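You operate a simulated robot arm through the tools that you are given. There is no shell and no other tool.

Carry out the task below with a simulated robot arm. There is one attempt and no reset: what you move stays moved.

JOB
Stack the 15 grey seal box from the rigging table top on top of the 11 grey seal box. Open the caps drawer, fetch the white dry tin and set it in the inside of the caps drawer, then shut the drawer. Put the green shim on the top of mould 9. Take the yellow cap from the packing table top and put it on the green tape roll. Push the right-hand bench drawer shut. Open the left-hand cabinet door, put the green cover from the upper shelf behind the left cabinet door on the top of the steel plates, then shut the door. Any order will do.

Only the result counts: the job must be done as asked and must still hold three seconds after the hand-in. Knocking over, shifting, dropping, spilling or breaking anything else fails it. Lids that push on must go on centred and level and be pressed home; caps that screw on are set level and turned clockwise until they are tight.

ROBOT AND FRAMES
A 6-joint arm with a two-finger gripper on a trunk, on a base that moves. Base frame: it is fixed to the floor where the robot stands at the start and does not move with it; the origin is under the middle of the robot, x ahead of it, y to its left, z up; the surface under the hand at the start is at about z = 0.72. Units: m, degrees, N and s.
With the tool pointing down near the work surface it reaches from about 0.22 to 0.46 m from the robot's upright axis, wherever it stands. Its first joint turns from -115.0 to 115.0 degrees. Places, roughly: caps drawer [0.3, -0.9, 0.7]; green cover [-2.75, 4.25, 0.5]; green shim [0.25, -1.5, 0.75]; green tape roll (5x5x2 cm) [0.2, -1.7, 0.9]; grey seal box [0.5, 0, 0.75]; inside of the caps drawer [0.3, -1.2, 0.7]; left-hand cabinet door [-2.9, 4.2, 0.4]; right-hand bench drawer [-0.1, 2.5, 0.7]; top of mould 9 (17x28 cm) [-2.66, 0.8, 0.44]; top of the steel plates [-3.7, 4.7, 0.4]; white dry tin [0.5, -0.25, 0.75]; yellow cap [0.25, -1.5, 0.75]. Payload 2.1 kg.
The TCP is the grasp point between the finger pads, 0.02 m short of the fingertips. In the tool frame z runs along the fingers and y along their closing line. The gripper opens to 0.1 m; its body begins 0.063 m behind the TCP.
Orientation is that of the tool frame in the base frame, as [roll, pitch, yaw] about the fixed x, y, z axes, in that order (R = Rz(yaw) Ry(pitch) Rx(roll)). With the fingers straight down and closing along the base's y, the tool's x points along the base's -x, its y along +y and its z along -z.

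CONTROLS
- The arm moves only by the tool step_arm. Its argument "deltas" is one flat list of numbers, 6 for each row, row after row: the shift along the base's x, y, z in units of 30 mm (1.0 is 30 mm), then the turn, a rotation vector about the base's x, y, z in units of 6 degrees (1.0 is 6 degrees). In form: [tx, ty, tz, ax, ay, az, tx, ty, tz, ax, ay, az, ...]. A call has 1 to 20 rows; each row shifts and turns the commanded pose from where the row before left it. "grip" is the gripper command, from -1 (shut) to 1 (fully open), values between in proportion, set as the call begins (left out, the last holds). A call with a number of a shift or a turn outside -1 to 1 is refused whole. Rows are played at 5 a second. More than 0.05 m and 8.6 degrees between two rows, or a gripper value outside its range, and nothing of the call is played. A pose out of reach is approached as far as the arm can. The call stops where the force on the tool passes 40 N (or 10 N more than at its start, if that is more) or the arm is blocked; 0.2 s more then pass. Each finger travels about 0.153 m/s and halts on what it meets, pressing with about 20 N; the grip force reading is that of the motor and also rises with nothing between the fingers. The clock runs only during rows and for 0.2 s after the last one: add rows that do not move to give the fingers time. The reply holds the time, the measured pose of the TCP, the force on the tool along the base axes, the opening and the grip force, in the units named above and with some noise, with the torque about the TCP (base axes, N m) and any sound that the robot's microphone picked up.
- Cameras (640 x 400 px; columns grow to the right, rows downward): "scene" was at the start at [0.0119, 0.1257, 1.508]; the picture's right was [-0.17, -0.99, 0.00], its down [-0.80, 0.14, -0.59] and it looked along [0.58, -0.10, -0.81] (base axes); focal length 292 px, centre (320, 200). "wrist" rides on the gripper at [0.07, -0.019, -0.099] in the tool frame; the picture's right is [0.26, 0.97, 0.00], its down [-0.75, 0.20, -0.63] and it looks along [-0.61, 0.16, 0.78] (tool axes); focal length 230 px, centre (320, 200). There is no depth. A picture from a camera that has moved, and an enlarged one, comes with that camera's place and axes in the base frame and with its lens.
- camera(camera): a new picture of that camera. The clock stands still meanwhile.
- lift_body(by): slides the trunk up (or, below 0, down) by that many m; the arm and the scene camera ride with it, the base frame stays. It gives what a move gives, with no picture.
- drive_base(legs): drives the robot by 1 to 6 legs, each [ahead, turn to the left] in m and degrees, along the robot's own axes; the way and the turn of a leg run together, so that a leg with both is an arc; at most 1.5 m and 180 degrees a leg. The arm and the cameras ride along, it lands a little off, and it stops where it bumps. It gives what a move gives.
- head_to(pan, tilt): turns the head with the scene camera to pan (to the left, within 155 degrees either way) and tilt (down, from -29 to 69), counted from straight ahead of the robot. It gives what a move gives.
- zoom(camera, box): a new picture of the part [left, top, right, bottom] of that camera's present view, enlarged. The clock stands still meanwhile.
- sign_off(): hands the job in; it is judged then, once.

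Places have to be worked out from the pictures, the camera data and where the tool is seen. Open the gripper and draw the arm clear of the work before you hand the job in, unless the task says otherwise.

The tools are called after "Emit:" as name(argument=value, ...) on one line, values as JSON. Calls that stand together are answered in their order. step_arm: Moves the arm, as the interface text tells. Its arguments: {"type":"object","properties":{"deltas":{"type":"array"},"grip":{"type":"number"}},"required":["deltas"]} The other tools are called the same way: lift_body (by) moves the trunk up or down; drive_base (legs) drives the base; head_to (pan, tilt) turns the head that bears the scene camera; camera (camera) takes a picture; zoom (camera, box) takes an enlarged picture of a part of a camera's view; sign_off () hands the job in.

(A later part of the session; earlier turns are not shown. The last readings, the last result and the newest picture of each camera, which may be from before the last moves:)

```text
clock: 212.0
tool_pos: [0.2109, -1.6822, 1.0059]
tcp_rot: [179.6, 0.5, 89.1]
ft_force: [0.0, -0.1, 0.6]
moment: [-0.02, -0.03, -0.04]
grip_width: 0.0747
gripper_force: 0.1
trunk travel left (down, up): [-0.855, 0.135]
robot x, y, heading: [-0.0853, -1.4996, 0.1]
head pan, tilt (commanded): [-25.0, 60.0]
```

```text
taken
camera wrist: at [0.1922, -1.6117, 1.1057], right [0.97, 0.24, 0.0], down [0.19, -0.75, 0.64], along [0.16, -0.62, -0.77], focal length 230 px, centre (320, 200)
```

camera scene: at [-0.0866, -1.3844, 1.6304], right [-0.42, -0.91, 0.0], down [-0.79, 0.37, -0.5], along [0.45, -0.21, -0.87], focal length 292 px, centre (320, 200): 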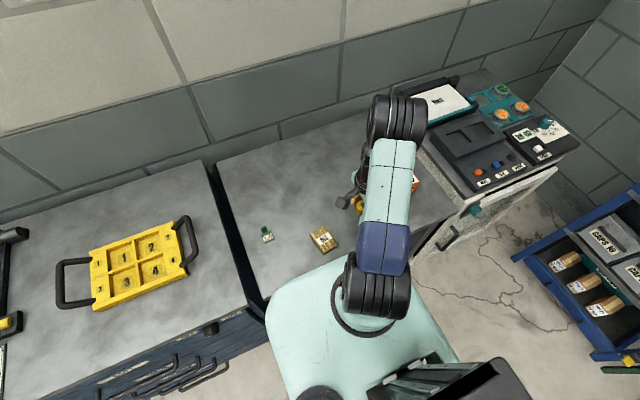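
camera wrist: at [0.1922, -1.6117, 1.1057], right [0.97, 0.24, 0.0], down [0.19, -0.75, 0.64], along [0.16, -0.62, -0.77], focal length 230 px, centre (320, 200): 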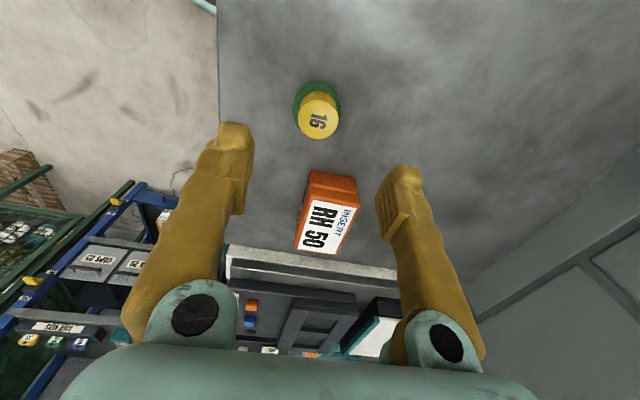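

The cap sits centred on the tape roll. Next I move over the green shim near (0.27,-1.39) for a close look.

Emit:
step_arm(deltas=[0.18, 0.95, 0, 0, 0, 0, 0.18, 0.95, 0, 0, 0, 0, 0.18, 0.95, 0, 0, 0, 0, 0.18, 0.95, 0, 0, 0, 0, 0.18, 0.95, 0, 0, 0, 0, 0.18, 0.95, 0, 0, 0, 0, 0.18, 0.95, 0, 0, 0, 0, 0.18, 0.95, 0, 0, 0, 0, 0.18, 0.95, 0, 0, 0, 0, 0.18, 0.6, 0, 0, 0, 0])

Emit:
camera(camera="wrist")

Emit:
zoom(camera="wrist", box=[240, 40, 400, 240])

Emit:
zoom(camera="scene", box=[200, 180, 360, 280])

```text
clock: 214.2
tool_pos: [0.264, -1.4092, 1.0061]
tcp_rot: [179.6, 0.7, 89.1]
ft_force: [-1.1, 0.4, 0.1]
moment: [-0.01, 0.02, -0.03]
grip_width: 0.0749
gripper_force: 0.0
trunk travel left (down, up): [-0.855, 0.135]
robot x, y, heading: [-0.0876, -1.4973, 0.0]
head pan, tilt (commanded): [-25.0, 60.0]
```

```text
taken
camera wrist: at [0.2463, -1.3384, 1.106], right [0.97, 0.24, 0.0], down [0.19, -0.75, 0.64], along [0.16, -0.62, -0.77], focal length 230 px, centre (320, 200)
```

wrist: 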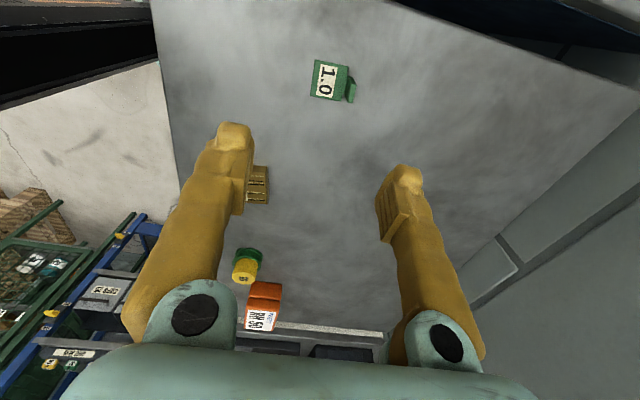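

```text
2.00 times, centred on (320, 140) of wrist
camera zoom: at [0.2463, -1.3384, 1.106], right [0.97, 0.24, 0.0], down [0.19, -0.75, 0.64], along [0.16, -0.62, -0.77], focal length 460 px, centre (320, 320)
```

zoom: 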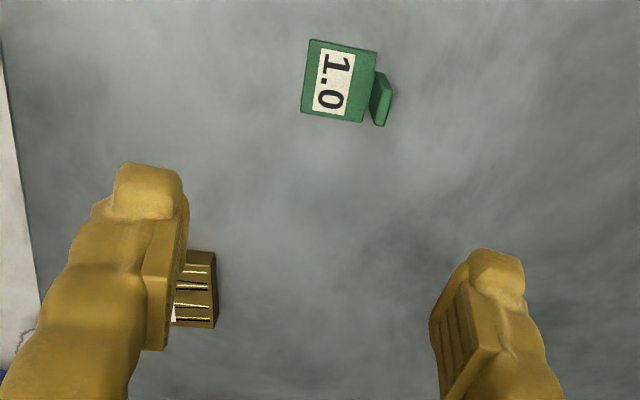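

```text
4.00 times, centred on (280, 230) of scene
camera zoom: at [-0.0863, -1.3836, 1.6304], right [-0.42, -0.91, 0.0], down [-0.78, 0.37, -0.5], along [0.45, -0.21, -0.87], focal length 1168 px, centre (480, 80)
```

zoom: 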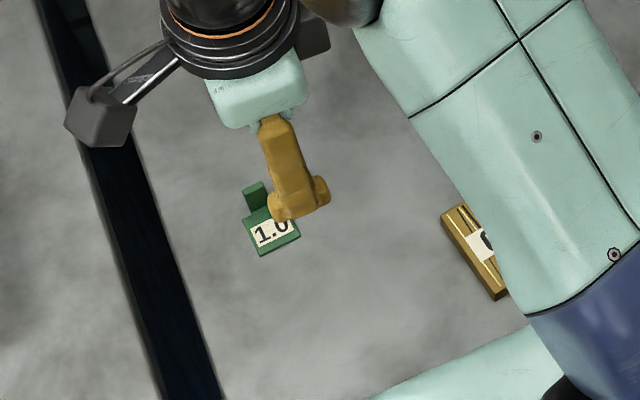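

The shim is a 3 cm plate with an upright tab on its +x edge at about (0.2885,-1.389), top z≈0.887, yaw ≈ +6°. I'll grip the tab; I align over it and descend partway.

Emit:
step_arm(deltas=[0.4, 0.33, 0, 0, 0, 0.54, 0.41, 0.34, 0, 0, 0, 0.54, 0, 0, -0.9, 0, 0, 0, 0, 0, -0.9, 0, 0, 0, 0, 0, -0.6, 0, 0, 0, 0, 0, 0, 0, 0, 0], grip=0.2)

Emit:
zoom(camera="wrist", box=[220, 60, 420, 260])

```text
clock: 215.6
tool_pos: [0.2914, -1.3899, 0.9349]
tcp_rot: [179.6, 0.5, 95.7]
ft_force: [0.0, -0.2, -0.5]
moment: [0.01, 0.0, 0.0]
grip_width: 0.0601
gripper_force: 0.0
trunk travel left (down, up): [-0.855, 0.135]
robot x, y, heading: [-0.0848, -1.4945, -0.0]
head pan, tilt (commanded): [-25.0, 60.0]
```

```text
2.00 times, centred on (320, 160) of wrist
camera zoom: at [0.2644, -1.3217, 1.0345], right [0.94, 0.35, 0.0], down [0.27, -0.72, 0.64], along [0.23, -0.6, -0.77], focal length 460 px, centre (320, 280)
```

zoom: 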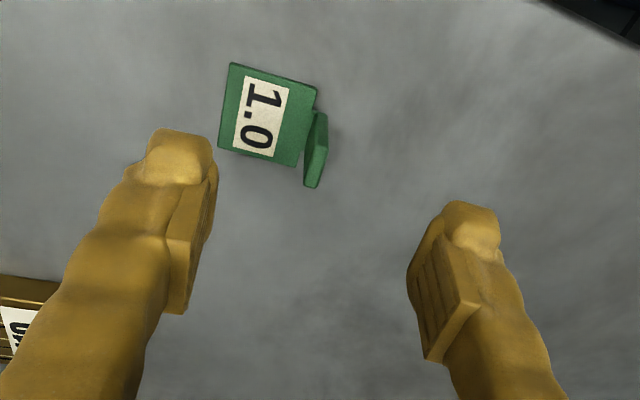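

The tab centre is about (0.289,-1.385) with its top near z≈0.88. I shift slightly and descend to z≈0.888 so the tips stay just above the plate, then check.

Emit:
step_arm(deltas=[-0.07, 0.17, -0.5, 0, 0, 0, 0, 0, -0.5, 0, 0, 0, 0, 0, -0.4, 0, 0, 0, 0, 0, 0, 0, 0, 0])

Emit:
zoom(camera="wrist", box=[220, 60, 420, 260])

```text
clock: 216.6
tool_pos: [0.2872, -1.3829, 0.892]
tcp_rot: [179.6, 0.5, 95.7]
ft_force: [0.1, 0.7, -1.0]
moment: [0.0, -0.01, -0.06]
grip_width: 0.0599
gripper_force: 0.0
trunk travel left (down, up): [-0.855, 0.135]
robot x, y, heading: [-0.0882, -1.4973, 0.1]
head pan, tilt (commanded): [-25.0, 60.0]
```

```text
2.00 times, centred on (320, 160) of wrist
camera zoom: at [0.2607, -1.3151, 0.992], right [0.94, 0.35, 0.0], down [0.27, -0.72, 0.64], along [0.23, -0.6, -0.77], focal length 460 px, centre (320, 280)
```

zoom: 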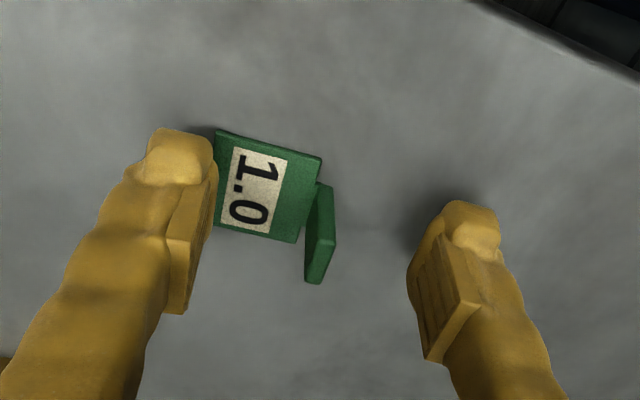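

The tab is centred between the fingers. I lower 4 mm more and close.

Emit:
step_arm(deltas=[0, 0, -0.13, 0, 0, 0, 0, 0, 0, 0, 0, 0])

Emit:
step_arm(deltas=[0, 0, 0, 0, 0, 0, 0, 0, 0, 0, 0, 0, 0, 0, 0, 0, 0, 0, 0, 0, 0, 0, 0, 0], grip=-1)

Emit:
camera(camera="wrist")

Emit:
zoom(camera="wrist", box=[220, 60, 420, 260])

```text
clock: 217.2
tool_pos: [0.287, -1.3834, 0.8896]
tcp_rot: [179.6, 0.4, 95.7]
ft_force: [0.0, 0.6, -0.4]
moment: [-0.02, -0.01, 0.01]
grip_width: 0.06
gripper_force: 0.0
trunk travel left (down, up): [-0.855, 0.135]
robot x, y, heading: [-0.0884, -1.4962, -0.0]
head pan, tilt (commanded): [-25.0, 60.0]
```

```text
clock: 218.2
tool_pos: [0.288, -1.3843, 0.8883]
tcp_rot: [179.5, 0.5, 95.7]
ft_force: [0.4, -0.2, -0.8]
moment: [0.0, 0.01, 0.01]
grip_width: 0.006
gripper_force: 19.7
trunk travel left (down, up): [-0.855, 0.135]
robot x, y, heading: [-0.0844, -1.4963, 0.0]
head pan, tilt (commanded): [-25.0, 60.0]
```

```text
taken
camera wrist: at [0.2609, -1.3155, 0.9883], right [0.94, 0.35, 0.0], down [0.27, -0.72, 0.64], along [0.23, -0.6, -0.77], focal length 230 px, centre (320, 200)
```

wrist: 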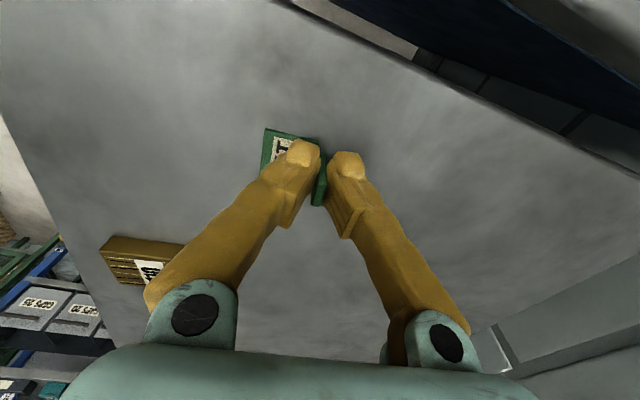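

```text
2.00 times, centred on (320, 160) of wrist
camera zoom: at [0.2609, -1.3155, 0.9883], right [0.94, 0.35, 0.0], down [0.27, -0.72, 0.64], along [0.23, -0.6, -0.77], focal length 460 px, centre (320, 280)
```

zoom: 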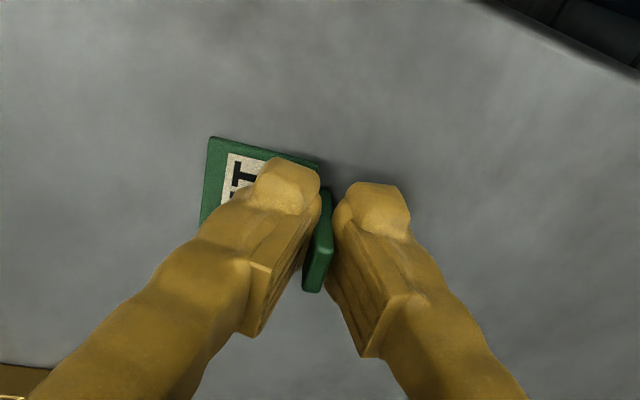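

The tab (6 mm) is gripped. I lift the shim and verify it comes along.

Emit:
step_arm(deltas=[0, 0, 0.5, 0, 0, 0, 0, 0, 1, 0, 0, 0, 0, 0, 1, 0, 0, 0, 0, 0, 1, 0, 0, 0])

Emit:
camera(camera="wrist")

Emit:
zoom(camera="scene", box=[200, 140, 440, 290])

```text
clock: 219.2
tool_pos: [0.2868, -1.3825, 0.994]
tcp_rot: [179.6, 0.5, 95.7]
ft_force: [-0.3, 0.0, 0.4]
moment: [0.02, -0.03, 0.01]
grip_width: 0.0061
gripper_force: 19.7
trunk travel left (down, up): [-0.855, 0.135]
robot x, y, heading: [-0.0868, -1.4997, 0.1]
head pan, tilt (commanded): [-25.0, 60.0]
```

```text
taken
camera wrist: at [0.2597, -1.3147, 1.0934], right [0.94, 0.35, 0.0], down [0.27, -0.72, 0.64], along [0.23, -0.6, -0.77], focal length 230 px, centre (320, 200)
```

wrist: 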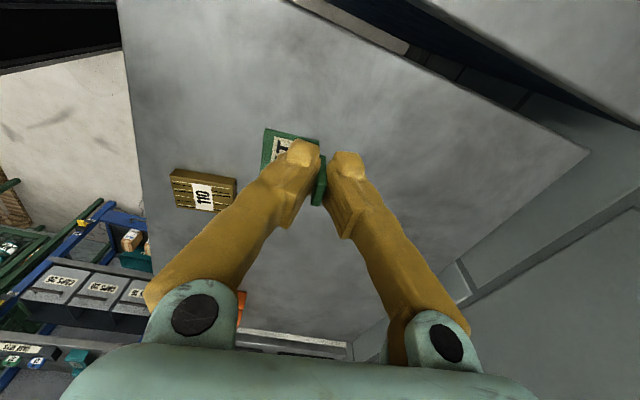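

```text
2.67 times, centred on (320, 215) of scene
camera zoom: at [-0.0873, -1.3845, 1.6304], right [-0.42, -0.91, 0.0], down [-0.78, 0.37, -0.5], along [0.45, -0.21, -0.87], focal length 779 px, centre (320, 160)
```

zoom: 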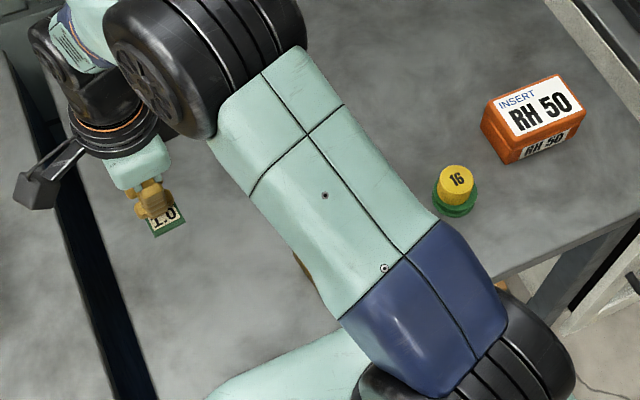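

The shim is held and the cap sits well on the roll. I draw the arm in, back away from the table and look toward the mould area.

Emit:
step_arm(deltas=[-0.5, -0.8, 0.3, 0, 0, 0, -0.5, -0.8, 0.3, 0, 0, 0, -0.5, -0.8, 0, 0, 0, 0, -0.5, -0.8, 0, 0, 0, 0, -0.4, -0.6, 0, 0, 0, 0])

Emit:
drive_base(legs=[[-0.5, 0], [0, 130]])

Emit:
head_to(pan=0, tilt=25)

Emit:
camera(camera="scene")

```text
clock: 220.4
tool_pos: [0.2154, -1.4976, 1.0116]
tcp_rot: [179.5, 0.6, 95.8]
ft_force: [0.6, 0.0, -0.4]
moment: [0.01, -0.06, -0.04]
grip_width: 0.0057
gripper_force: 19.8
trunk travel left (down, up): [-0.855, 0.135]
robot x, y, heading: [-0.0869, -1.4982, -0.3]
head pan, tilt (commanded): [-25.0, 60.0]
```

```text
clock: 228.7
tool_pos: [-0.782, -1.2677, 1.0115]
tcp_rot: [179.6, 0.4, -134.1]
ft_force: [-0.4, -0.1, 0.4]
moment: [0.01, 0.0, 0.02]
grip_width: 0.0061
gripper_force: 19.8
trunk travel left (down, up): [-0.855, 0.135]
robot x, y, heading: [-0.5866, -1.4948, 130.4]
head pan, tilt (commanded): [-25.0, 60.0]
```

```text
clock: 229.7
tool_pos: [-0.781, -1.2673, 1.0114]
tcp_rot: [179.6, 0.4, -134.1]
ft_force: [-0.1, 0.4, 0.5]
moment: [-0.01, -0.02, 0.03]
grip_width: 0.0064
gripper_force: 20.1
trunk travel left (down, up): [-0.855, 0.135]
robot x, y, heading: [-0.5852, -1.497, 130.0]
head pan, tilt (commanded): [0.0, 25.0]
```

```text
taken
camera scene: at [-0.7143, -1.5615, 1.6804], right [0.76, 0.64, 0.0], down [0.27, -0.32, -0.91], along [-0.58, 0.69, -0.42], focal length 292 px, centre (320, 200)
```

scene: 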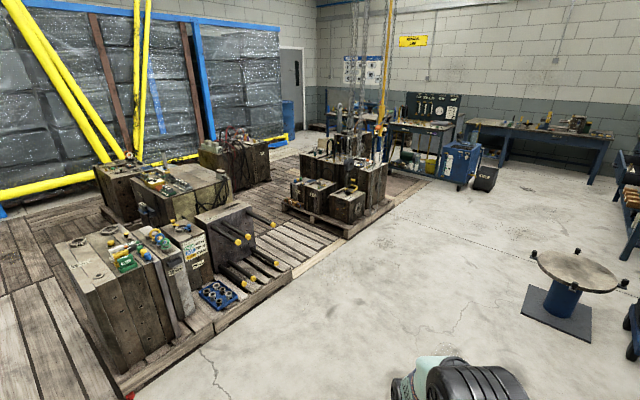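

Mould 9 should project near pixel (323,186), in the cluster on the second pallet; I zoom there.

Emit:
zoom(camera="scene", box=[270, 130, 430, 250])

Emit:
zoom(camera="scene", box=[290, 160, 370, 220])

```text
3.33 times, centred on (350, 190) of scene
camera zoom: at [-0.7143, -1.5615, 1.6804], right [0.76, 0.64, 0.0], down [0.27, -0.32, -0.91], along [-0.58, 0.69, -0.42], focal length 973 px, centre (220, 233)
```

zoom: 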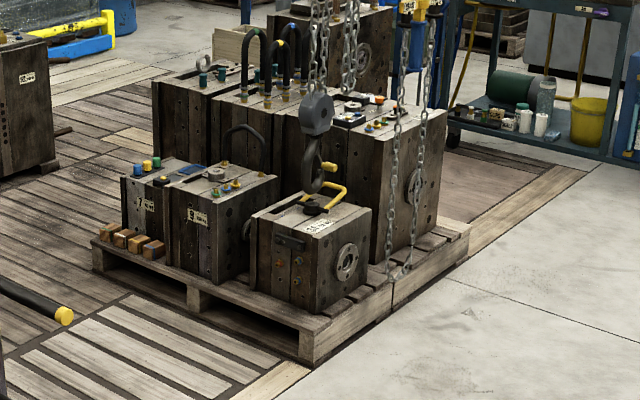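

```text
6.67 times, centred on (330, 190) of scene
camera zoom: at [-0.7143, -1.5615, 1.6804], right [0.76, 0.64, 0.0], down [0.27, -0.32, -0.91], along [-0.58, 0.69, -0.42], focal length 1947 px, centre (253, 267)
```

zoom: 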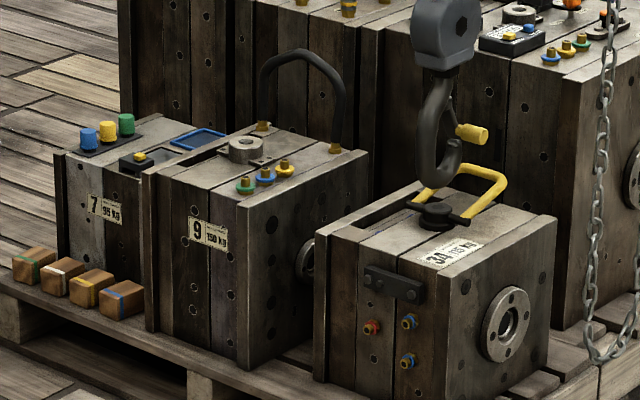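

Mould 9 is the middle block; its top spans about x -2.81…-2.58, y 0.65…0.96, with fittings along its right side, a ring and a lifting handle at the back; the front-left of the top near (-2.73,0.72) is free. A crane hook hangs near (-2.3,0.75), to be avoided. I drive to (-1.7,0.2) and face -x.

Emit:
drive_base(legs=[[0, -6.7], [1.5, 0], [0.53, 0], [0, 56.7]])

Emit:
head_to(pan=-15, tilt=35)

Emit:
camera(camera="scene")

Emit:
camera(camera="wrist")

```text
clock: 243.0
tool_pos: [-1.9965, 0.211, 1.0118]
tcp_rot: [179.6, 0.5, -83.6]
ft_force: [-0.3, -0.9, -0.6]
moment: [-0.02, 0.01, 0.0]
grip_width: 0.0059
gripper_force: 19.9
trunk travel left (down, up): [-0.855, 0.135]
robot x, y, heading: [-1.6943, 0.2122, -179.7]
head pan, tilt (commanded): [0.0, 25.0]
```

```text
clock: 243.8
tool_pos: [-1.9972, 0.2106, 1.0113]
tcp_rot: [179.6, 0.5, -83.6]
ft_force: [0.9, -0.4, 0.1]
moment: [-0.01, 0.0, -0.01]
grip_width: 0.0057
gripper_force: 20.0
trunk travel left (down, up): [-0.855, 0.135]
robot x, y, heading: [-1.6984, 0.2146, -179.3]
head pan, tilt (commanded): [-15.0, 35.0]
```

```text
taken
camera scene: at [-1.719, 0.0981, 1.6648], right [0.25, 0.97, 0.0], down [0.56, -0.14, -0.82], along [-0.79, 0.2, -0.57], focal length 292 px, centre (320, 200)
```

scene: 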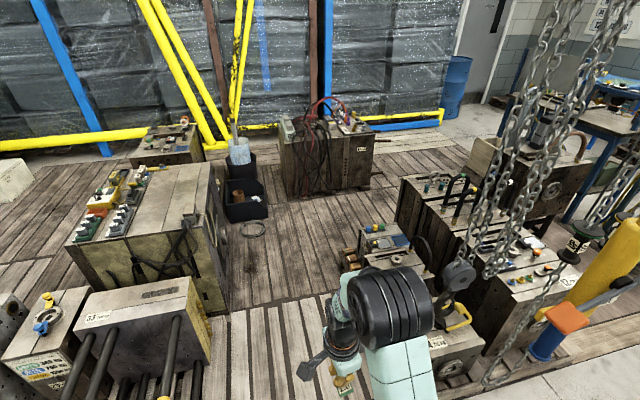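

```text
taken
camera wrist: at [-1.97, 0.1423, 1.1107], right [-0.93, -0.36, 0.0], down [-0.28, 0.72, 0.64], along [-0.24, 0.59, -0.77], focal length 230 px, centre (320, 200)
```

wrist: 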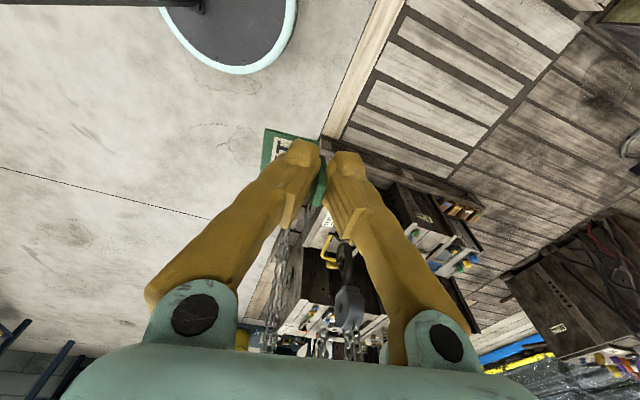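

The corridor along y≈0.2 is clear. I drive 1.0 m in and turn right to face mould 9.

Emit:
drive_base(legs=[[1.02, 0], [0, -90.5]])

Emit:
head_to(pan=0, tilt=55)

Emit:
camera(camera="scene")

Emit:
camera(camera="wrist")

```text
clock: 252.8
tool_pos: [-2.7104, 0.5032, 1.0116]
tcp_rot: [179.6, 0.5, -174.0]
ft_force: [-0.2, -0.7, -0.1]
moment: [-0.03, -0.01, -0.01]
grip_width: 0.0062
gripper_force: 20.7
trunk travel left (down, up): [-0.855, 0.135]
robot x, y, heading: [-2.7103, 0.1996, 90.2]
head pan, tilt (commanded): [-15.0, 35.0]
```

```text
clock: 253.7
tool_pos: [-2.7107, 0.5018, 1.0121]
tcp_rot: [179.7, 0.5, -174.0]
ft_force: [0.2, 0.2, -0.4]
moment: [0.01, 0.0, -0.01]
grip_width: 0.0058
gripper_force: 20.0
trunk travel left (down, up): [-0.855, 0.135]
robot x, y, heading: [-2.7111, 0.2006, 89.9]
head pan, tilt (commanded): [0.0, 55.0]
```

```text
taken
camera scene: at [-2.849, 0.2134, 1.6365], right [1.0, 0.0, 0.0], down [0.0, -0.82, -0.57], along [0.0, 0.57, -0.82], focal length 292 px, centre (320, 200)
```

scene: 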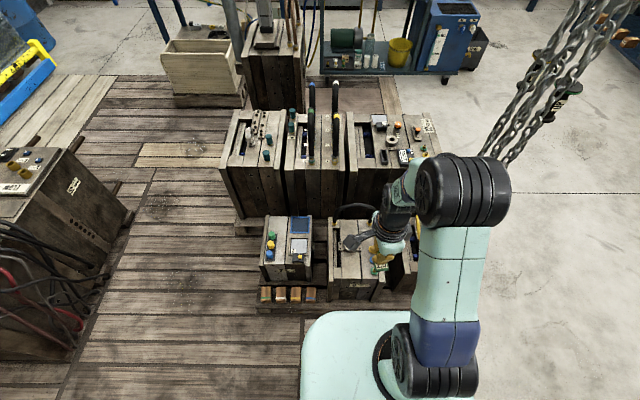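

```text
taken
camera wrist: at [-2.7788, 0.4758, 1.1107], right [-0.36, 0.93, 0.0], down [0.72, 0.27, 0.64], along [0.59, 0.23, -0.77], focal length 230 px, centre (320, 200)
```

wrist: 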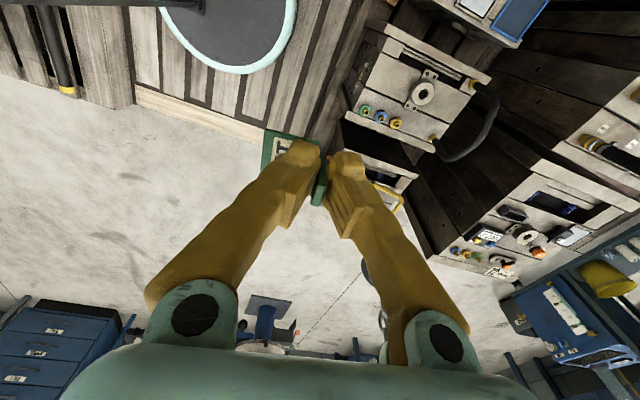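

I see mould 9 just ahead. I zoom in with both cameras to map the free area on its top.

Emit:
zoom(camera="scene", box=[240, 190, 440, 315])

Emit:
zoom(camera="wrist", box=[320, 0, 520, 200])

```text
3.20 times, centred on (340, 252) of scene
camera zoom: at [-2.849, 0.2134, 1.6365], right [1.0, 0.0, 0.0], down [0.0, -0.82, -0.57], along [0.0, 0.57, -0.82], focal length 934 px, centre (256, 32)
```

zoom: 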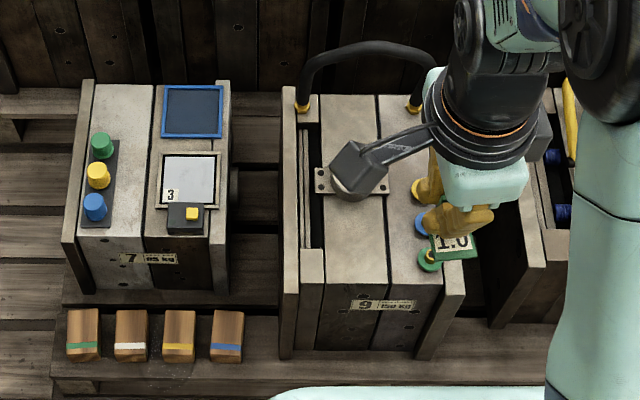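

```text
2.00 times, centred on (420, 100) of wrist
camera zoom: at [-2.7788, 0.4758, 1.1107], right [-0.36, 0.93, 0.0], down [0.72, 0.27, 0.64], along [0.59, 0.23, -0.77], focal length 460 px, centre (120, 400)
```

zoom: 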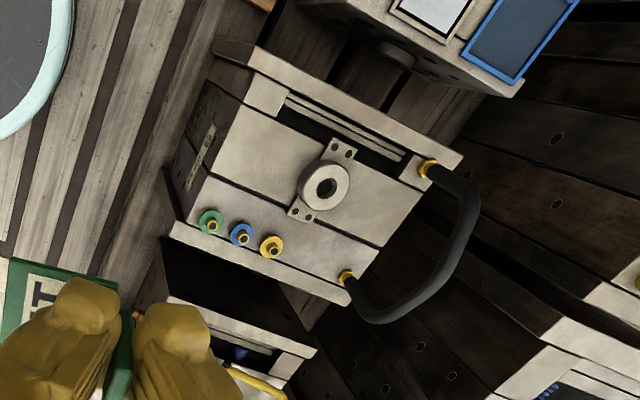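

The free patch in front of the ring is around x -2.755…-2.65, y 0.65…0.76. With the shim plate hanging 19 mm in front of the tab, I aim the TCP at (-2.722,0.709). I move the base 0.1 m closer and lower the trunk.

Emit:
drive_base(legs=[[0.1, 0]])

Emit:
lift_body(by=-0.42)

Emit:
step_arm(deltas=[-0.1, 0.9, 0, 0, 0, 0, -0.1, 0.9, 0, 0, 0, 0, -0.1, 0.9, 0, 0, 0, 0, -0.1, 0.9, 0, 0, 0, 0])

Emit:
camera(camera="wrist")

Emit:
zoom(camera="scene", box=[240, 150, 480, 300])

```text
clock: 254.8
tool_pos: [-2.7105, 0.5917, 1.0146]
tcp_rot: [179.0, 0.7, -174.0]
ft_force: [0.4, -0.5, 0.2]
moment: [0.01, -0.02, 0.0]
grip_width: 0.0059
gripper_force: 19.6
trunk travel left (down, up): [-0.855, 0.135]
robot x, y, heading: [-2.7072, 0.3022, 90.0]
head pan, tilt (commanded): [0.0, 55.0]
```

```text
refused: -0.42 is not a number from -0.4 to 0.4
```

```text
clock: 255.8
tool_pos: [-2.7254, 0.7089, 1.0113]
tcp_rot: [179.6, 0.6, -174.0]
ft_force: [0.8, 0.2, -0.5]
moment: [0.01, 0.01, 0.0]
grip_width: 0.006
gripper_force: 20.1
trunk travel left (down, up): [-0.855, 0.135]
robot x, y, heading: [-2.708, 0.2987, 90.2]
head pan, tilt (commanded): [0.0, 55.0]
```

```text
taken
camera wrist: at [-2.7934, 0.6818, 1.1113], right [-0.36, 0.93, 0.0], down [0.72, 0.27, 0.64], along [0.59, 0.23, -0.77], focal length 230 px, centre (320, 200)
```

wrist: 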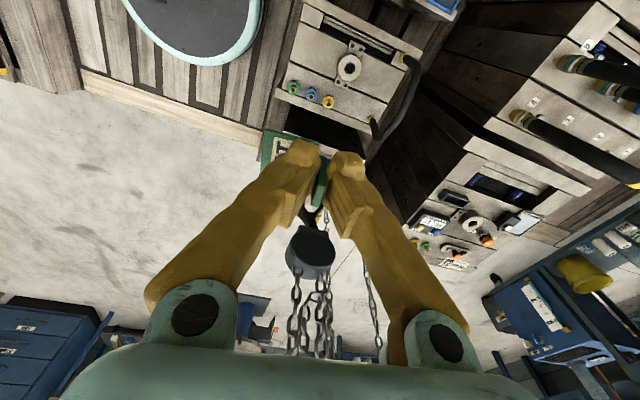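

```text
2.67 times, centred on (360, 225) of scene
camera zoom: at [-2.8496, 0.314, 1.6364], right [1.0, 0.0, 0.0], down [0.0, -0.82, -0.57], along [0.0, 0.57, -0.82], focal length 779 px, centre (213, 133)
```

zoom: 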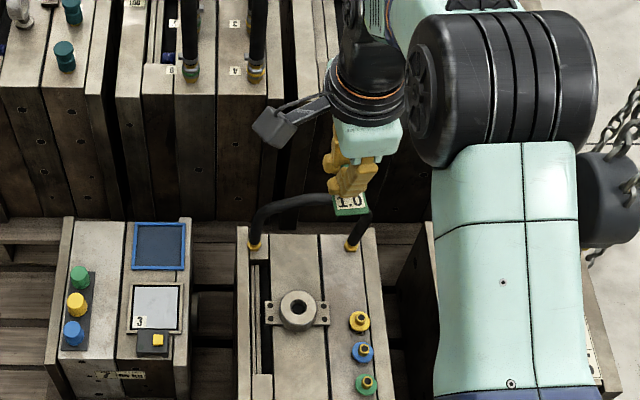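

The hook block (≈(-2.34,0.83,0.74)) is about 0.28 m from the elbow, so it's clear. I lower the trunk 0.4 m straight down and look again.

Emit:
lift_body(by=-0.4)

Emit:
camera(camera="wrist")

Emit:
zoom(camera="wrist", box=[220, 0, 420, 200])

Emit:
camera(camera="scene")

```text
clock: 259.7
tool_pos: [-2.7251, 0.7061, 0.6126]
tcp_rot: [179.5, 0.6, -173.9]
ft_force: [0.1, 0.5, 0.4]
moment: [-0.05, -0.02, -0.01]
grip_width: 0.006
gripper_force: 19.9
trunk travel left (down, up): [-0.455, 0.535]
robot x, y, heading: [-2.7127, 0.3013, 90.2]
head pan, tilt (commanded): [0.0, 55.0]
```

```text
taken
camera wrist: at [-2.7931, 0.6803, 0.7119], right [-0.36, 0.93, 0.01], down [0.72, 0.27, 0.64], along [0.59, 0.23, -0.77], focal length 230 px, centre (320, 200)
```

wrist: 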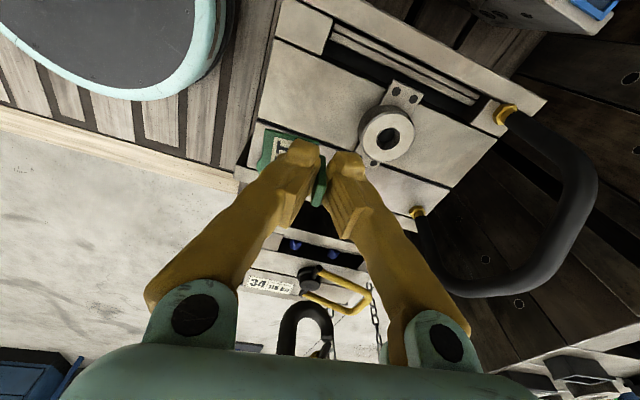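

```text
2.00 times, centred on (320, 100) of wrist
camera zoom: at [-2.7931, 0.6803, 0.7119], right [-0.36, 0.93, 0.01], down [0.72, 0.27, 0.64], along [0.59, 0.23, -0.77], focal length 460 px, centre (320, 400)
```

zoom: 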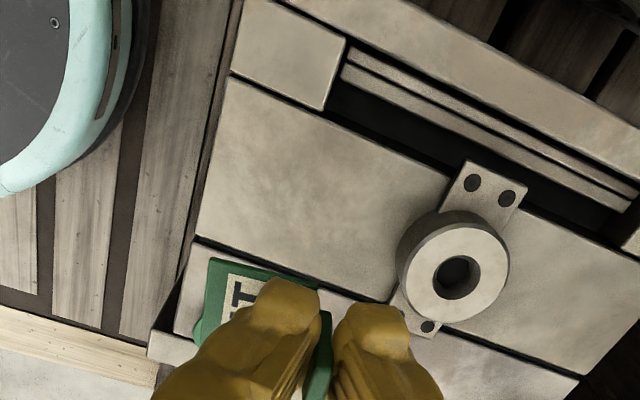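

```text
taken
camera scene: at [-2.8494, 0.3122, 1.2365], right [1.0, 0.0, 0.0], down [0.0, -0.82, -0.57], along [0.0, 0.57, -0.82], focal length 292 px, centre (320, 200)
```

scene: 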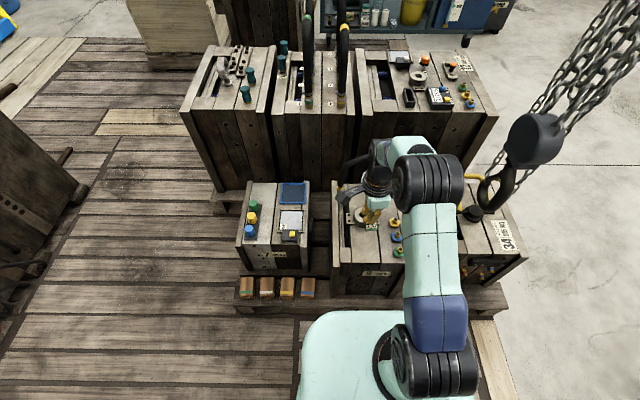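

The shim projects onto the free middle plate in front of the ring, clear of ring and fittings. I lower by arm to just above the surface.

Emit:
step_arm(deltas=[0, 0, -1, 0, 0, 0, 0, 0, -1, 0, 0, 0, 0, 0, -1, 0, 0, 0, 0, 0, -0.8, 0, 0, 0])

Emit:
zoom(camera="wrist", box=[200, 60, 440, 260])

Emit:
zoom(camera="scene", box=[300, 160, 460, 300])

```text
clock: 260.7
tool_pos: [-2.725, 0.7061, 0.4972]
tcp_rot: [179.4, 0.5, -174.0]
ft_force: [0.3, 0.4, -0.2]
moment: [0.02, -0.02, 0.04]
grip_width: 0.0059
gripper_force: 19.7
trunk travel left (down, up): [-0.455, 0.535]
robot x, y, heading: [-2.7078, 0.2984, 90.0]
head pan, tilt (commanded): [0.0, 55.0]
```

```text
2.00 times, centred on (320, 160) of wrist
camera zoom: at [-2.7929, 0.6799, 0.5974], right [-0.36, 0.93, 0.01], down [0.72, 0.27, 0.64], along [0.59, 0.23, -0.77], focal length 460 px, centre (320, 280)
```

zoom: 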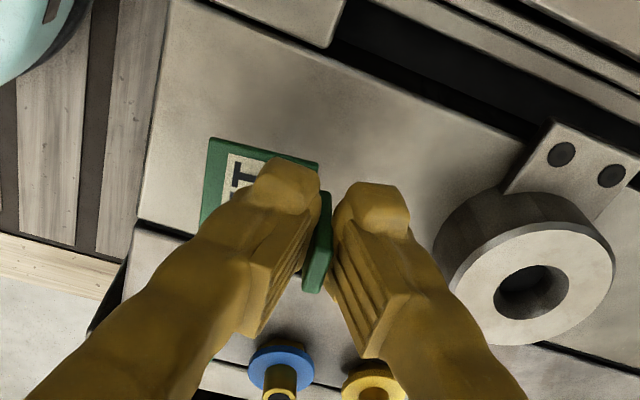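

```text
2.86 times, centred on (380, 230) of scene
camera zoom: at [-2.8494, 0.3125, 1.2365], right [1.0, 0.0, 0.0], down [0.0, -0.82, -0.57], along [0.0, 0.57, -0.82], focal length 834 px, centre (149, 114)
```

zoom: 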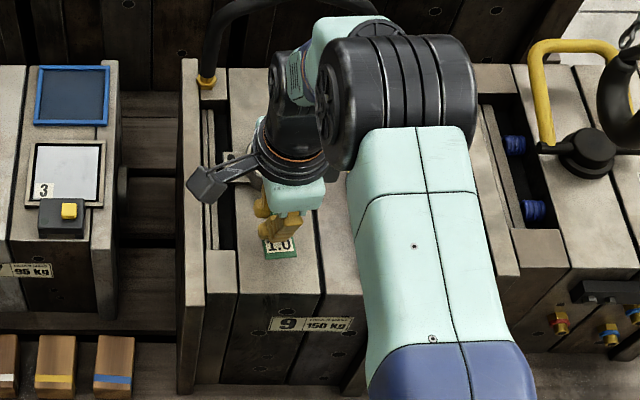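

The shim is right above the free plate area. I continue down in small steps to contact.

Emit:
step_arm(deltas=[0, 0, -0.35, 0, 0, 0, 0, 0, -0.25, 0, 0, 0])

Emit:
step_arm(deltas=[0, 0, -0.1, 0, 0, 0, 0, 0, 0, 0, 0, 0])

Emit:
step_arm(deltas=[0, 0, -0.1, 0, 0, 0, 0, 0, 0, 0, 0, 0])

Emit:
zoom(camera="wrist", box=[200, 60, 440, 260])

```text
clock: 261.3
tool_pos: [-2.7226, 0.7058, 0.4802]
tcp_rot: [179.5, 0.5, -173.9]
ft_force: [0.3, -0.5, -0.4]
moment: [0.0, 0.04, 0.0]
grip_width: 0.006
gripper_force: 19.8
trunk travel left (down, up): [-0.455, 0.535]
robot x, y, heading: [-2.7081, 0.3007, 90.2]
head pan, tilt (commanded): [0.0, 55.0]
```

```text
clock: 261.9
tool_pos: [-2.7248, 0.7089, 0.4777]
tcp_rot: [179.4, 0.4, -174.0]
ft_force: [-0.1, -0.4, -0.3]
moment: [0.01, 0.0, 0.0]
grip_width: 0.006
gripper_force: 19.8
trunk travel left (down, up): [-0.455, 0.535]
robot x, y, heading: [-2.7081, 0.3009, 90.1]
head pan, tilt (commanded): [0.0, 55.0]
```

```text
clock: 262.5
tool_pos: [-2.7249, 0.7064, 0.472]
tcp_rot: [179.5, 0.5, -174.0]
ft_force: [-0.4, -0.4, 0.2]
moment: [0.02, 0.0, -0.02]
grip_width: 0.006
gripper_force: 19.6
trunk travel left (down, up): [-0.455, 0.535]
robot x, y, heading: [-2.7109, 0.3017, 90.0]
head pan, tilt (commanded): [0.0, 55.0]
```

```text
2.00 times, centred on (320, 160) of wrist
camera zoom: at [-2.7931, 0.6806, 0.5731], right [-0.36, 0.93, 0.01], down [0.72, 0.27, 0.64], along [0.59, 0.23, -0.77], focal length 460 px, centre (320, 280)
```

zoom: 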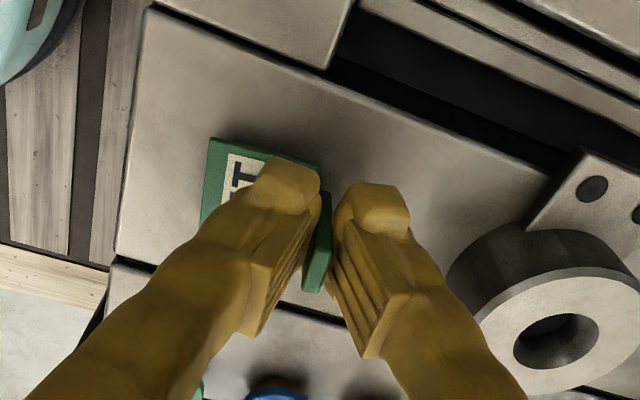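

Nearly touching; I go on in 1.5 mm steps until the force shows contact.

Emit:
step_arm(deltas=[0, 0, -0.06, 0, 0, 0, 0, 0, 0, 0, 0, 0])

Emit:
step_arm(deltas=[0, 0, -0.06, 0, 0, 0, 0, 0, 0, 0, 0, 0])

Emit:
step_arm(deltas=[0, 0, -0.06, 0, 0, 0, 0, 0, 0, 0, 0, 0])

```text
clock: 263.1
tool_pos: [-2.7253, 0.7068, 0.4714]
tcp_rot: [179.4, 0.5, -174.0]
ft_force: [1.0, -0.5, 0.1]
moment: [-0.02, -0.02, -0.02]
grip_width: 0.0061
gripper_force: 20.3
trunk travel left (down, up): [-0.455, 0.535]
robot x, y, heading: [-2.7093, 0.2977, 90.2]
head pan, tilt (commanded): [0.0, 55.0]
```

```text
clock: 263.7
tool_pos: [-2.7251, 0.7067, 0.4701]
tcp_rot: [179.4, 0.6, -174.0]
ft_force: [-1.2, 0.0, -0.7]
moment: [-0.04, -0.01, -0.01]
grip_width: 0.0062
gripper_force: 20.0
trunk travel left (down, up): [-0.455, 0.535]
robot x, y, heading: [-2.7086, 0.2996, 90.4]
head pan, tilt (commanded): [0.0, 55.0]
```

```text
clock: 264.3
tool_pos: [-2.7251, 0.7064, 0.4696]
tcp_rot: [179.5, 0.5, -174.0]
ft_force: [-0.4, 0.8, -0.2]
moment: [0.0, 0.0, -0.01]
grip_width: 0.006
gripper_force: 20.4
trunk travel left (down, up): [-0.455, 0.535]
robot x, y, heading: [-2.7076, 0.2986, 90.0]
head pan, tilt (commanded): [0.0, 55.0]
```

Emit:
step_arm(deltas=[0, 0, -0.06, 0, 0, 0, 0, 0, 0, 0, 0, 0])

Emit:
step_arm(deltas=[0, 0, -0.06, 0, 0, 0, 0, 0, 0, 0, 0, 0])

Emit:
step_arm(deltas=[0, 0, -0.06, 0, 0, 0, 0, 0, 0, 0, 0, 0])

```text
clock: 264.9
tool_pos: [-2.7242, 0.707, 0.4683]
tcp_rot: [179.3, 0.6, -174.0]
ft_force: [-0.7, 2.9, 11.3]
moment: [0.04, -0.04, 0.0]
grip_width: 0.0057
gripper_force: 19.7
trunk travel left (down, up): [-0.455, 0.535]
robot x, y, heading: [-2.7115, 0.2959, 90.4]
head pan, tilt (commanded): [0.0, 55.0]
```

```text
clock: 265.5
tool_pos: [-2.7252, 0.7075, 0.4673]
tcp_rot: [179.2, 0.4, -174.1]
ft_force: [2.6, 3.7, 25.2]
moment: [0.06, -0.1, 0.05]
grip_width: 0.006
gripper_force: 19.7
trunk travel left (down, up): [-0.455, 0.535]
robot x, y, heading: [-2.7088, 0.2996, 90.1]
head pan, tilt (commanded): [0.0, 55.0]
```

```text
clock: 266.1
tool_pos: [-2.7247, 0.7064, 0.4637]
tcp_rot: [179.3, 0.6, -174.0]
ft_force: [0.8, 6.2, 24.6]
moment: [0.07, -0.02, 0.02]
grip_width: 0.0058
gripper_force: 20.2
trunk travel left (down, up): [-0.455, 0.535]
robot x, y, heading: [-2.7117, 0.3012, 90.3]
head pan, tilt (commanded): [0.0, 55.0]
```

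The shim is on the surface (contact at ≈0.468). I relieve by ~3 mm, then open the fingers slightly (to 3 cm) so they stay clear of the ring.

Emit:
step_arm(deltas=[0, 0, 0.1, 0, 0, 0, 0, 0, 0, 0, 0, 0])

Emit:
step_arm(deltas=[0, 0, 0, 0, 0, 0, 0, 0, 0, 0, 0, 0, 0, 0, 0, 0, 0, 0], grip=-0.4)

Emit:
zoom(camera="wrist", box=[200, 60, 440, 260])

```text
clock: 266.7
tool_pos: [-2.7246, 0.7048, 0.4641]
tcp_rot: [179.8, 0.5, -174.0]
ft_force: [-0.7, -1.3, 0.9]
moment: [-0.04, 0.0, 0.02]
grip_width: 0.0061
gripper_force: 20.0
trunk travel left (down, up): [-0.455, 0.535]
robot x, y, heading: [-2.7105, 0.2993, 89.9]
head pan, tilt (commanded): [0.0, 55.0]
```

```text
clock: 267.5
tool_pos: [-2.7234, 0.7077, 0.4654]
tcp_rot: [179.4, 0.5, -174.0]
ft_force: [0.0, 0.1, 0.4]
moment: [0.05, 0.01, 0.01]
grip_width: 0.03
gripper_force: 0.1
trunk travel left (down, up): [-0.455, 0.535]
robot x, y, heading: [-2.7092, 0.2999, 90.0]
head pan, tilt (commanded): [0.0, 55.0]
```

```text
2.00 times, centred on (320, 160) of wrist
camera zoom: at [-2.7931, 0.6803, 0.5657], right [-0.36, 0.93, 0.01], down [0.72, 0.27, 0.64], along [0.59, 0.23, -0.77], focal length 460 px, centre (320, 280)
```

zoom: 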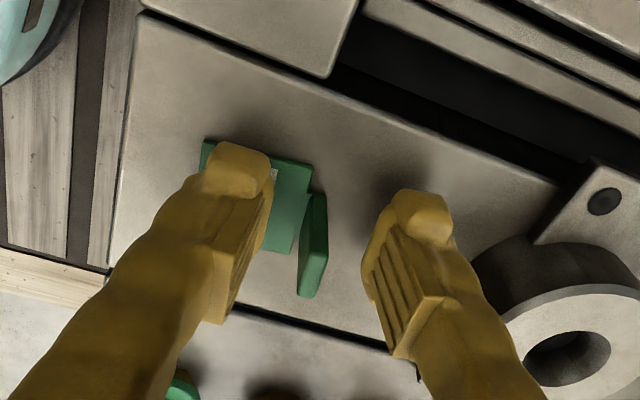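

The shim is released and flat. I raise straight up with the trunk and verify.

Emit:
lift_body(by=0.35)

Emit:
camera(camera="wrist")

Emit:
zoom(camera="wrist", box=[260, 0, 440, 140])

```text
clock: 270.9
tool_pos: [-2.7245, 0.7063, 0.8167]
tcp_rot: [179.5, 0.4, -174.1]
ft_force: [0.1, 1.2, 0.4]
moment: [0.03, 0.0, 0.05]
grip_width: 0.03
gripper_force: 0.1
trunk travel left (down, up): [-0.805, 0.185]
robot x, y, heading: [-2.7096, 0.3013, 90.3]
head pan, tilt (commanded): [0.0, 55.0]
```

```text
taken
camera wrist: at [-2.7931, 0.6804, 0.9157], right [-0.36, 0.93, 0.01], down [0.72, 0.27, 0.64], along [0.59, 0.23, -0.77], focal length 230 px, centre (320, 200)
```

wrist: 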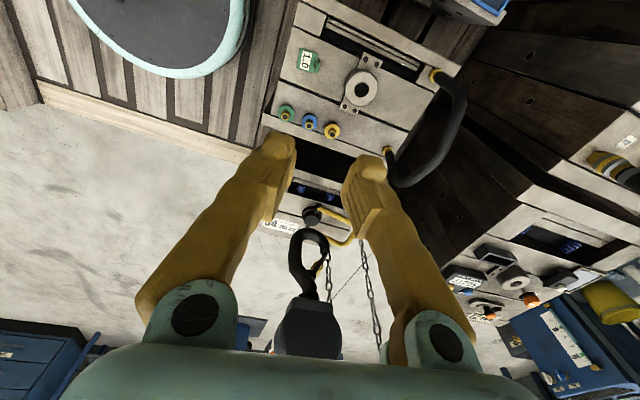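

```text
2.86 times, centred on (350, 70) of wrist
camera zoom: at [-2.7931, 0.6804, 0.9157], right [-0.36, 0.93, 0.01], down [0.72, 0.27, 0.64], along [0.59, 0.23, -0.77], focal length 657 px, centre (234, 571)
```

zoom: 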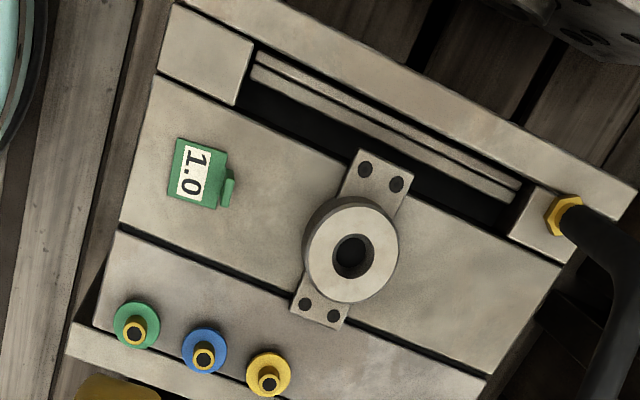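

The shim lies flat on mould 9. I retract the arm, back to the corridor centre, turn left (away from the hook) and reverse out.

Emit:
step_arm(deltas=[0, -0.9, 0.5, 0, 0, 0, 0, -0.9, 0.5, 0, 0, 0, 0, -0.9, 0.5, 0, 0, 0, 0, -0.7, 0.5, 0, 0, 0])

Emit:
drive_base(legs=[[-0.1, 0], [0, 90], [-1.1, 0]])

Emit:
head_to(pan=-100, tilt=25)

Emit:
camera(camera="scene")

```text
clock: 271.9
tool_pos: [-2.7253, 0.6038, 0.8779]
tcp_rot: [179.4, 0.7, -174.1]
ft_force: [-0.2, -1.2, 0.3]
moment: [0.05, 0.03, -0.01]
grip_width: 0.0301
gripper_force: 0.1
trunk travel left (down, up): [-0.805, 0.185]
robot x, y, heading: [-2.7093, 0.3009, 90.2]
head pan, tilt (commanded): [0.0, 55.0]
```

```text
clock: 282.0
tool_pos: [-1.9224, 0.1603, 0.8775]
tcp_rot: [179.5, 0.5, -85.9]
ft_force: [0.6, 0.2, 0.2]
moment: [0.02, -0.02, 0.0]
grip_width: 0.0301
gripper_force: 0.0
trunk travel left (down, up): [-0.805, 0.185]
robot x, y, heading: [-1.6146, 0.1674, 178.3]
head pan, tilt (commanded): [0.0, 55.0]
```

```text
clock: 283.7
tool_pos: [-1.924, 0.1593, 0.877]
tcp_rot: [179.6, 0.6, -85.8]
ft_force: [1.0, 0.6, -0.5]
moment: [-0.01, -0.01, 0.0]
grip_width: 0.03
gripper_force: 0.1
trunk travel left (down, up): [-0.805, 0.185]
robot x, y, heading: [-1.6219, 0.167, 178.2]
head pan, tilt (commanded): [-100.0, 25.0]
```

```text
taken
camera scene: at [-1.5437, 0.1157, 1.6305], right [0.98, -0.2, 0.0], down [-0.09, -0.41, -0.91], along [0.18, 0.89, -0.42], focal length 292 px, centre (320, 200)
```

scene: 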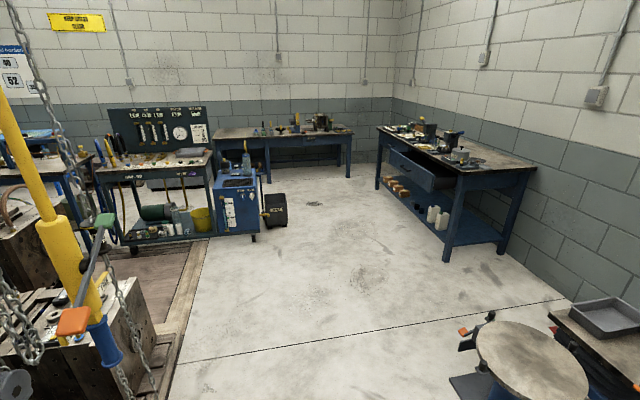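

I see the bench with an open drawer on its near (right-hand) end. I zoom in for detail.

Emit:
zoom(camera="scene", box=[360, 110, 560, 270])

Emit:
zoom(camera="scene", box=[80, 90, 300, 260])

```text
2.50 times, centred on (460, 190) of scene
camera zoom: at [-1.5437, 0.1157, 1.6305], right [0.98, -0.2, 0.0], down [-0.09, -0.41, -0.91], along [0.18, 0.89, -0.42], focal length 730 px, centre (-30, 225)
```

zoom: 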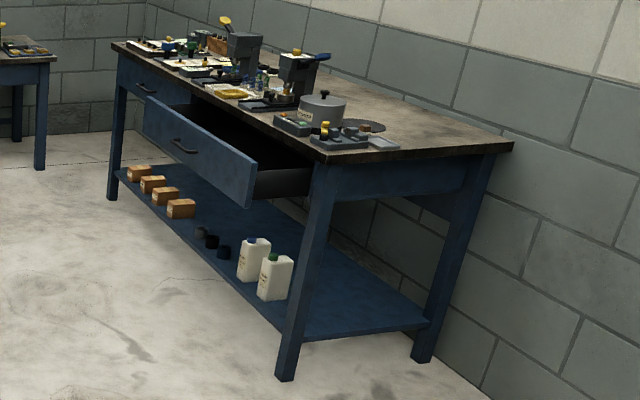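

```text
2.35 times, centred on (190, 175) of scene
camera zoom: at [-1.5437, 0.1157, 1.6305], right [0.98, -0.2, 0.0], down [-0.09, -0.41, -0.91], along [0.18, 0.89, -0.42], focal length 687 px, centre (626, 259)
```

zoom: 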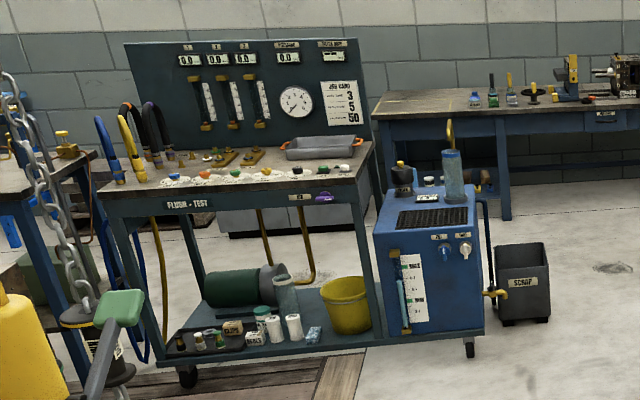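

The right-hand bench drawer stands open toward -x with its front around x≈-0.17, y 2.15–2.95, z≈0.66–0.78. I drive to about (-0.75,2.5) and face it.

Emit:
drive_base(legs=[[0, -108.8], [1.5, 0], [0.99, 0], [0, -69.5]])

Emit:
head_to(pan=0, tilt=45)

Emit:
camera(camera="scene")

Emit:
camera(camera="wrist")

```text
clock: 303.2
tool_pos: [-0.5638, 2.5145, 0.8773]
tcp_rot: [179.4, 0.6, 97.2]
ft_force: [-0.2, 0.4, -0.5]
moment: [0.01, 0.0, -0.02]
grip_width: 0.0301
gripper_force: 0.1
trunk travel left (down, up): [-0.805, 0.185]
robot x, y, heading: [-0.8689, 2.4945, 1.5]
head pan, tilt (commanded): [-100.0, 25.0]
```

```text
clock: 305.0
tool_pos: [-0.5646, 2.5157, 0.8759]
tcp_rot: [179.6, 0.6, 97.3]
ft_force: [0.5, -0.2, 0.0]
moment: [0.01, 0.0, 0.0]
grip_width: 0.0299
gripper_force: 0.0
trunk travel left (down, up): [-0.805, 0.185]
robot x, y, heading: [-0.8705, 2.4925, 1.5]
head pan, tilt (commanded): [0.0, 45.0]
```

```text
taken
camera scene: at [-0.8521, 2.6344, 1.5999], right [0.02, -1.0, 0.0], down [-0.71, -0.02, -0.71], along [0.71, 0.02, -0.71], focal length 292 px, centre (320, 200)
```

scene: 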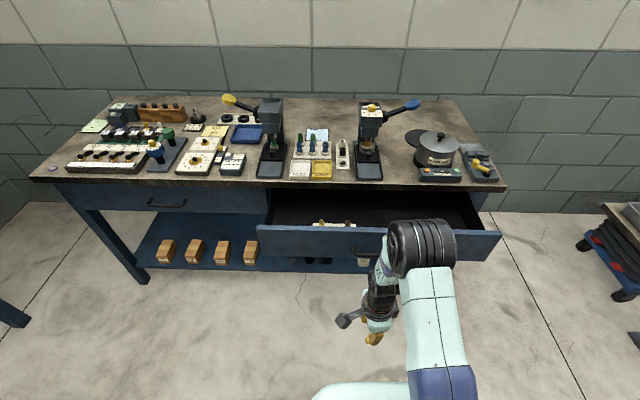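

```text
taken
camera wrist: at [-0.5931, 2.5826, 0.9762], right [0.93, 0.38, 0.01], down [0.29, -0.71, 0.64], along [0.24, -0.59, -0.77], focal length 230 px, centre (320, 200)
```

wrist: 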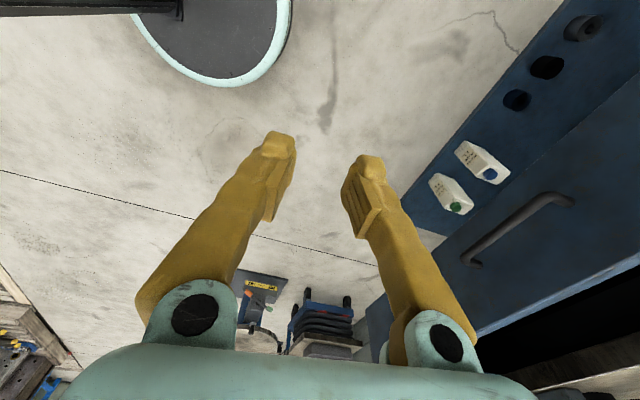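

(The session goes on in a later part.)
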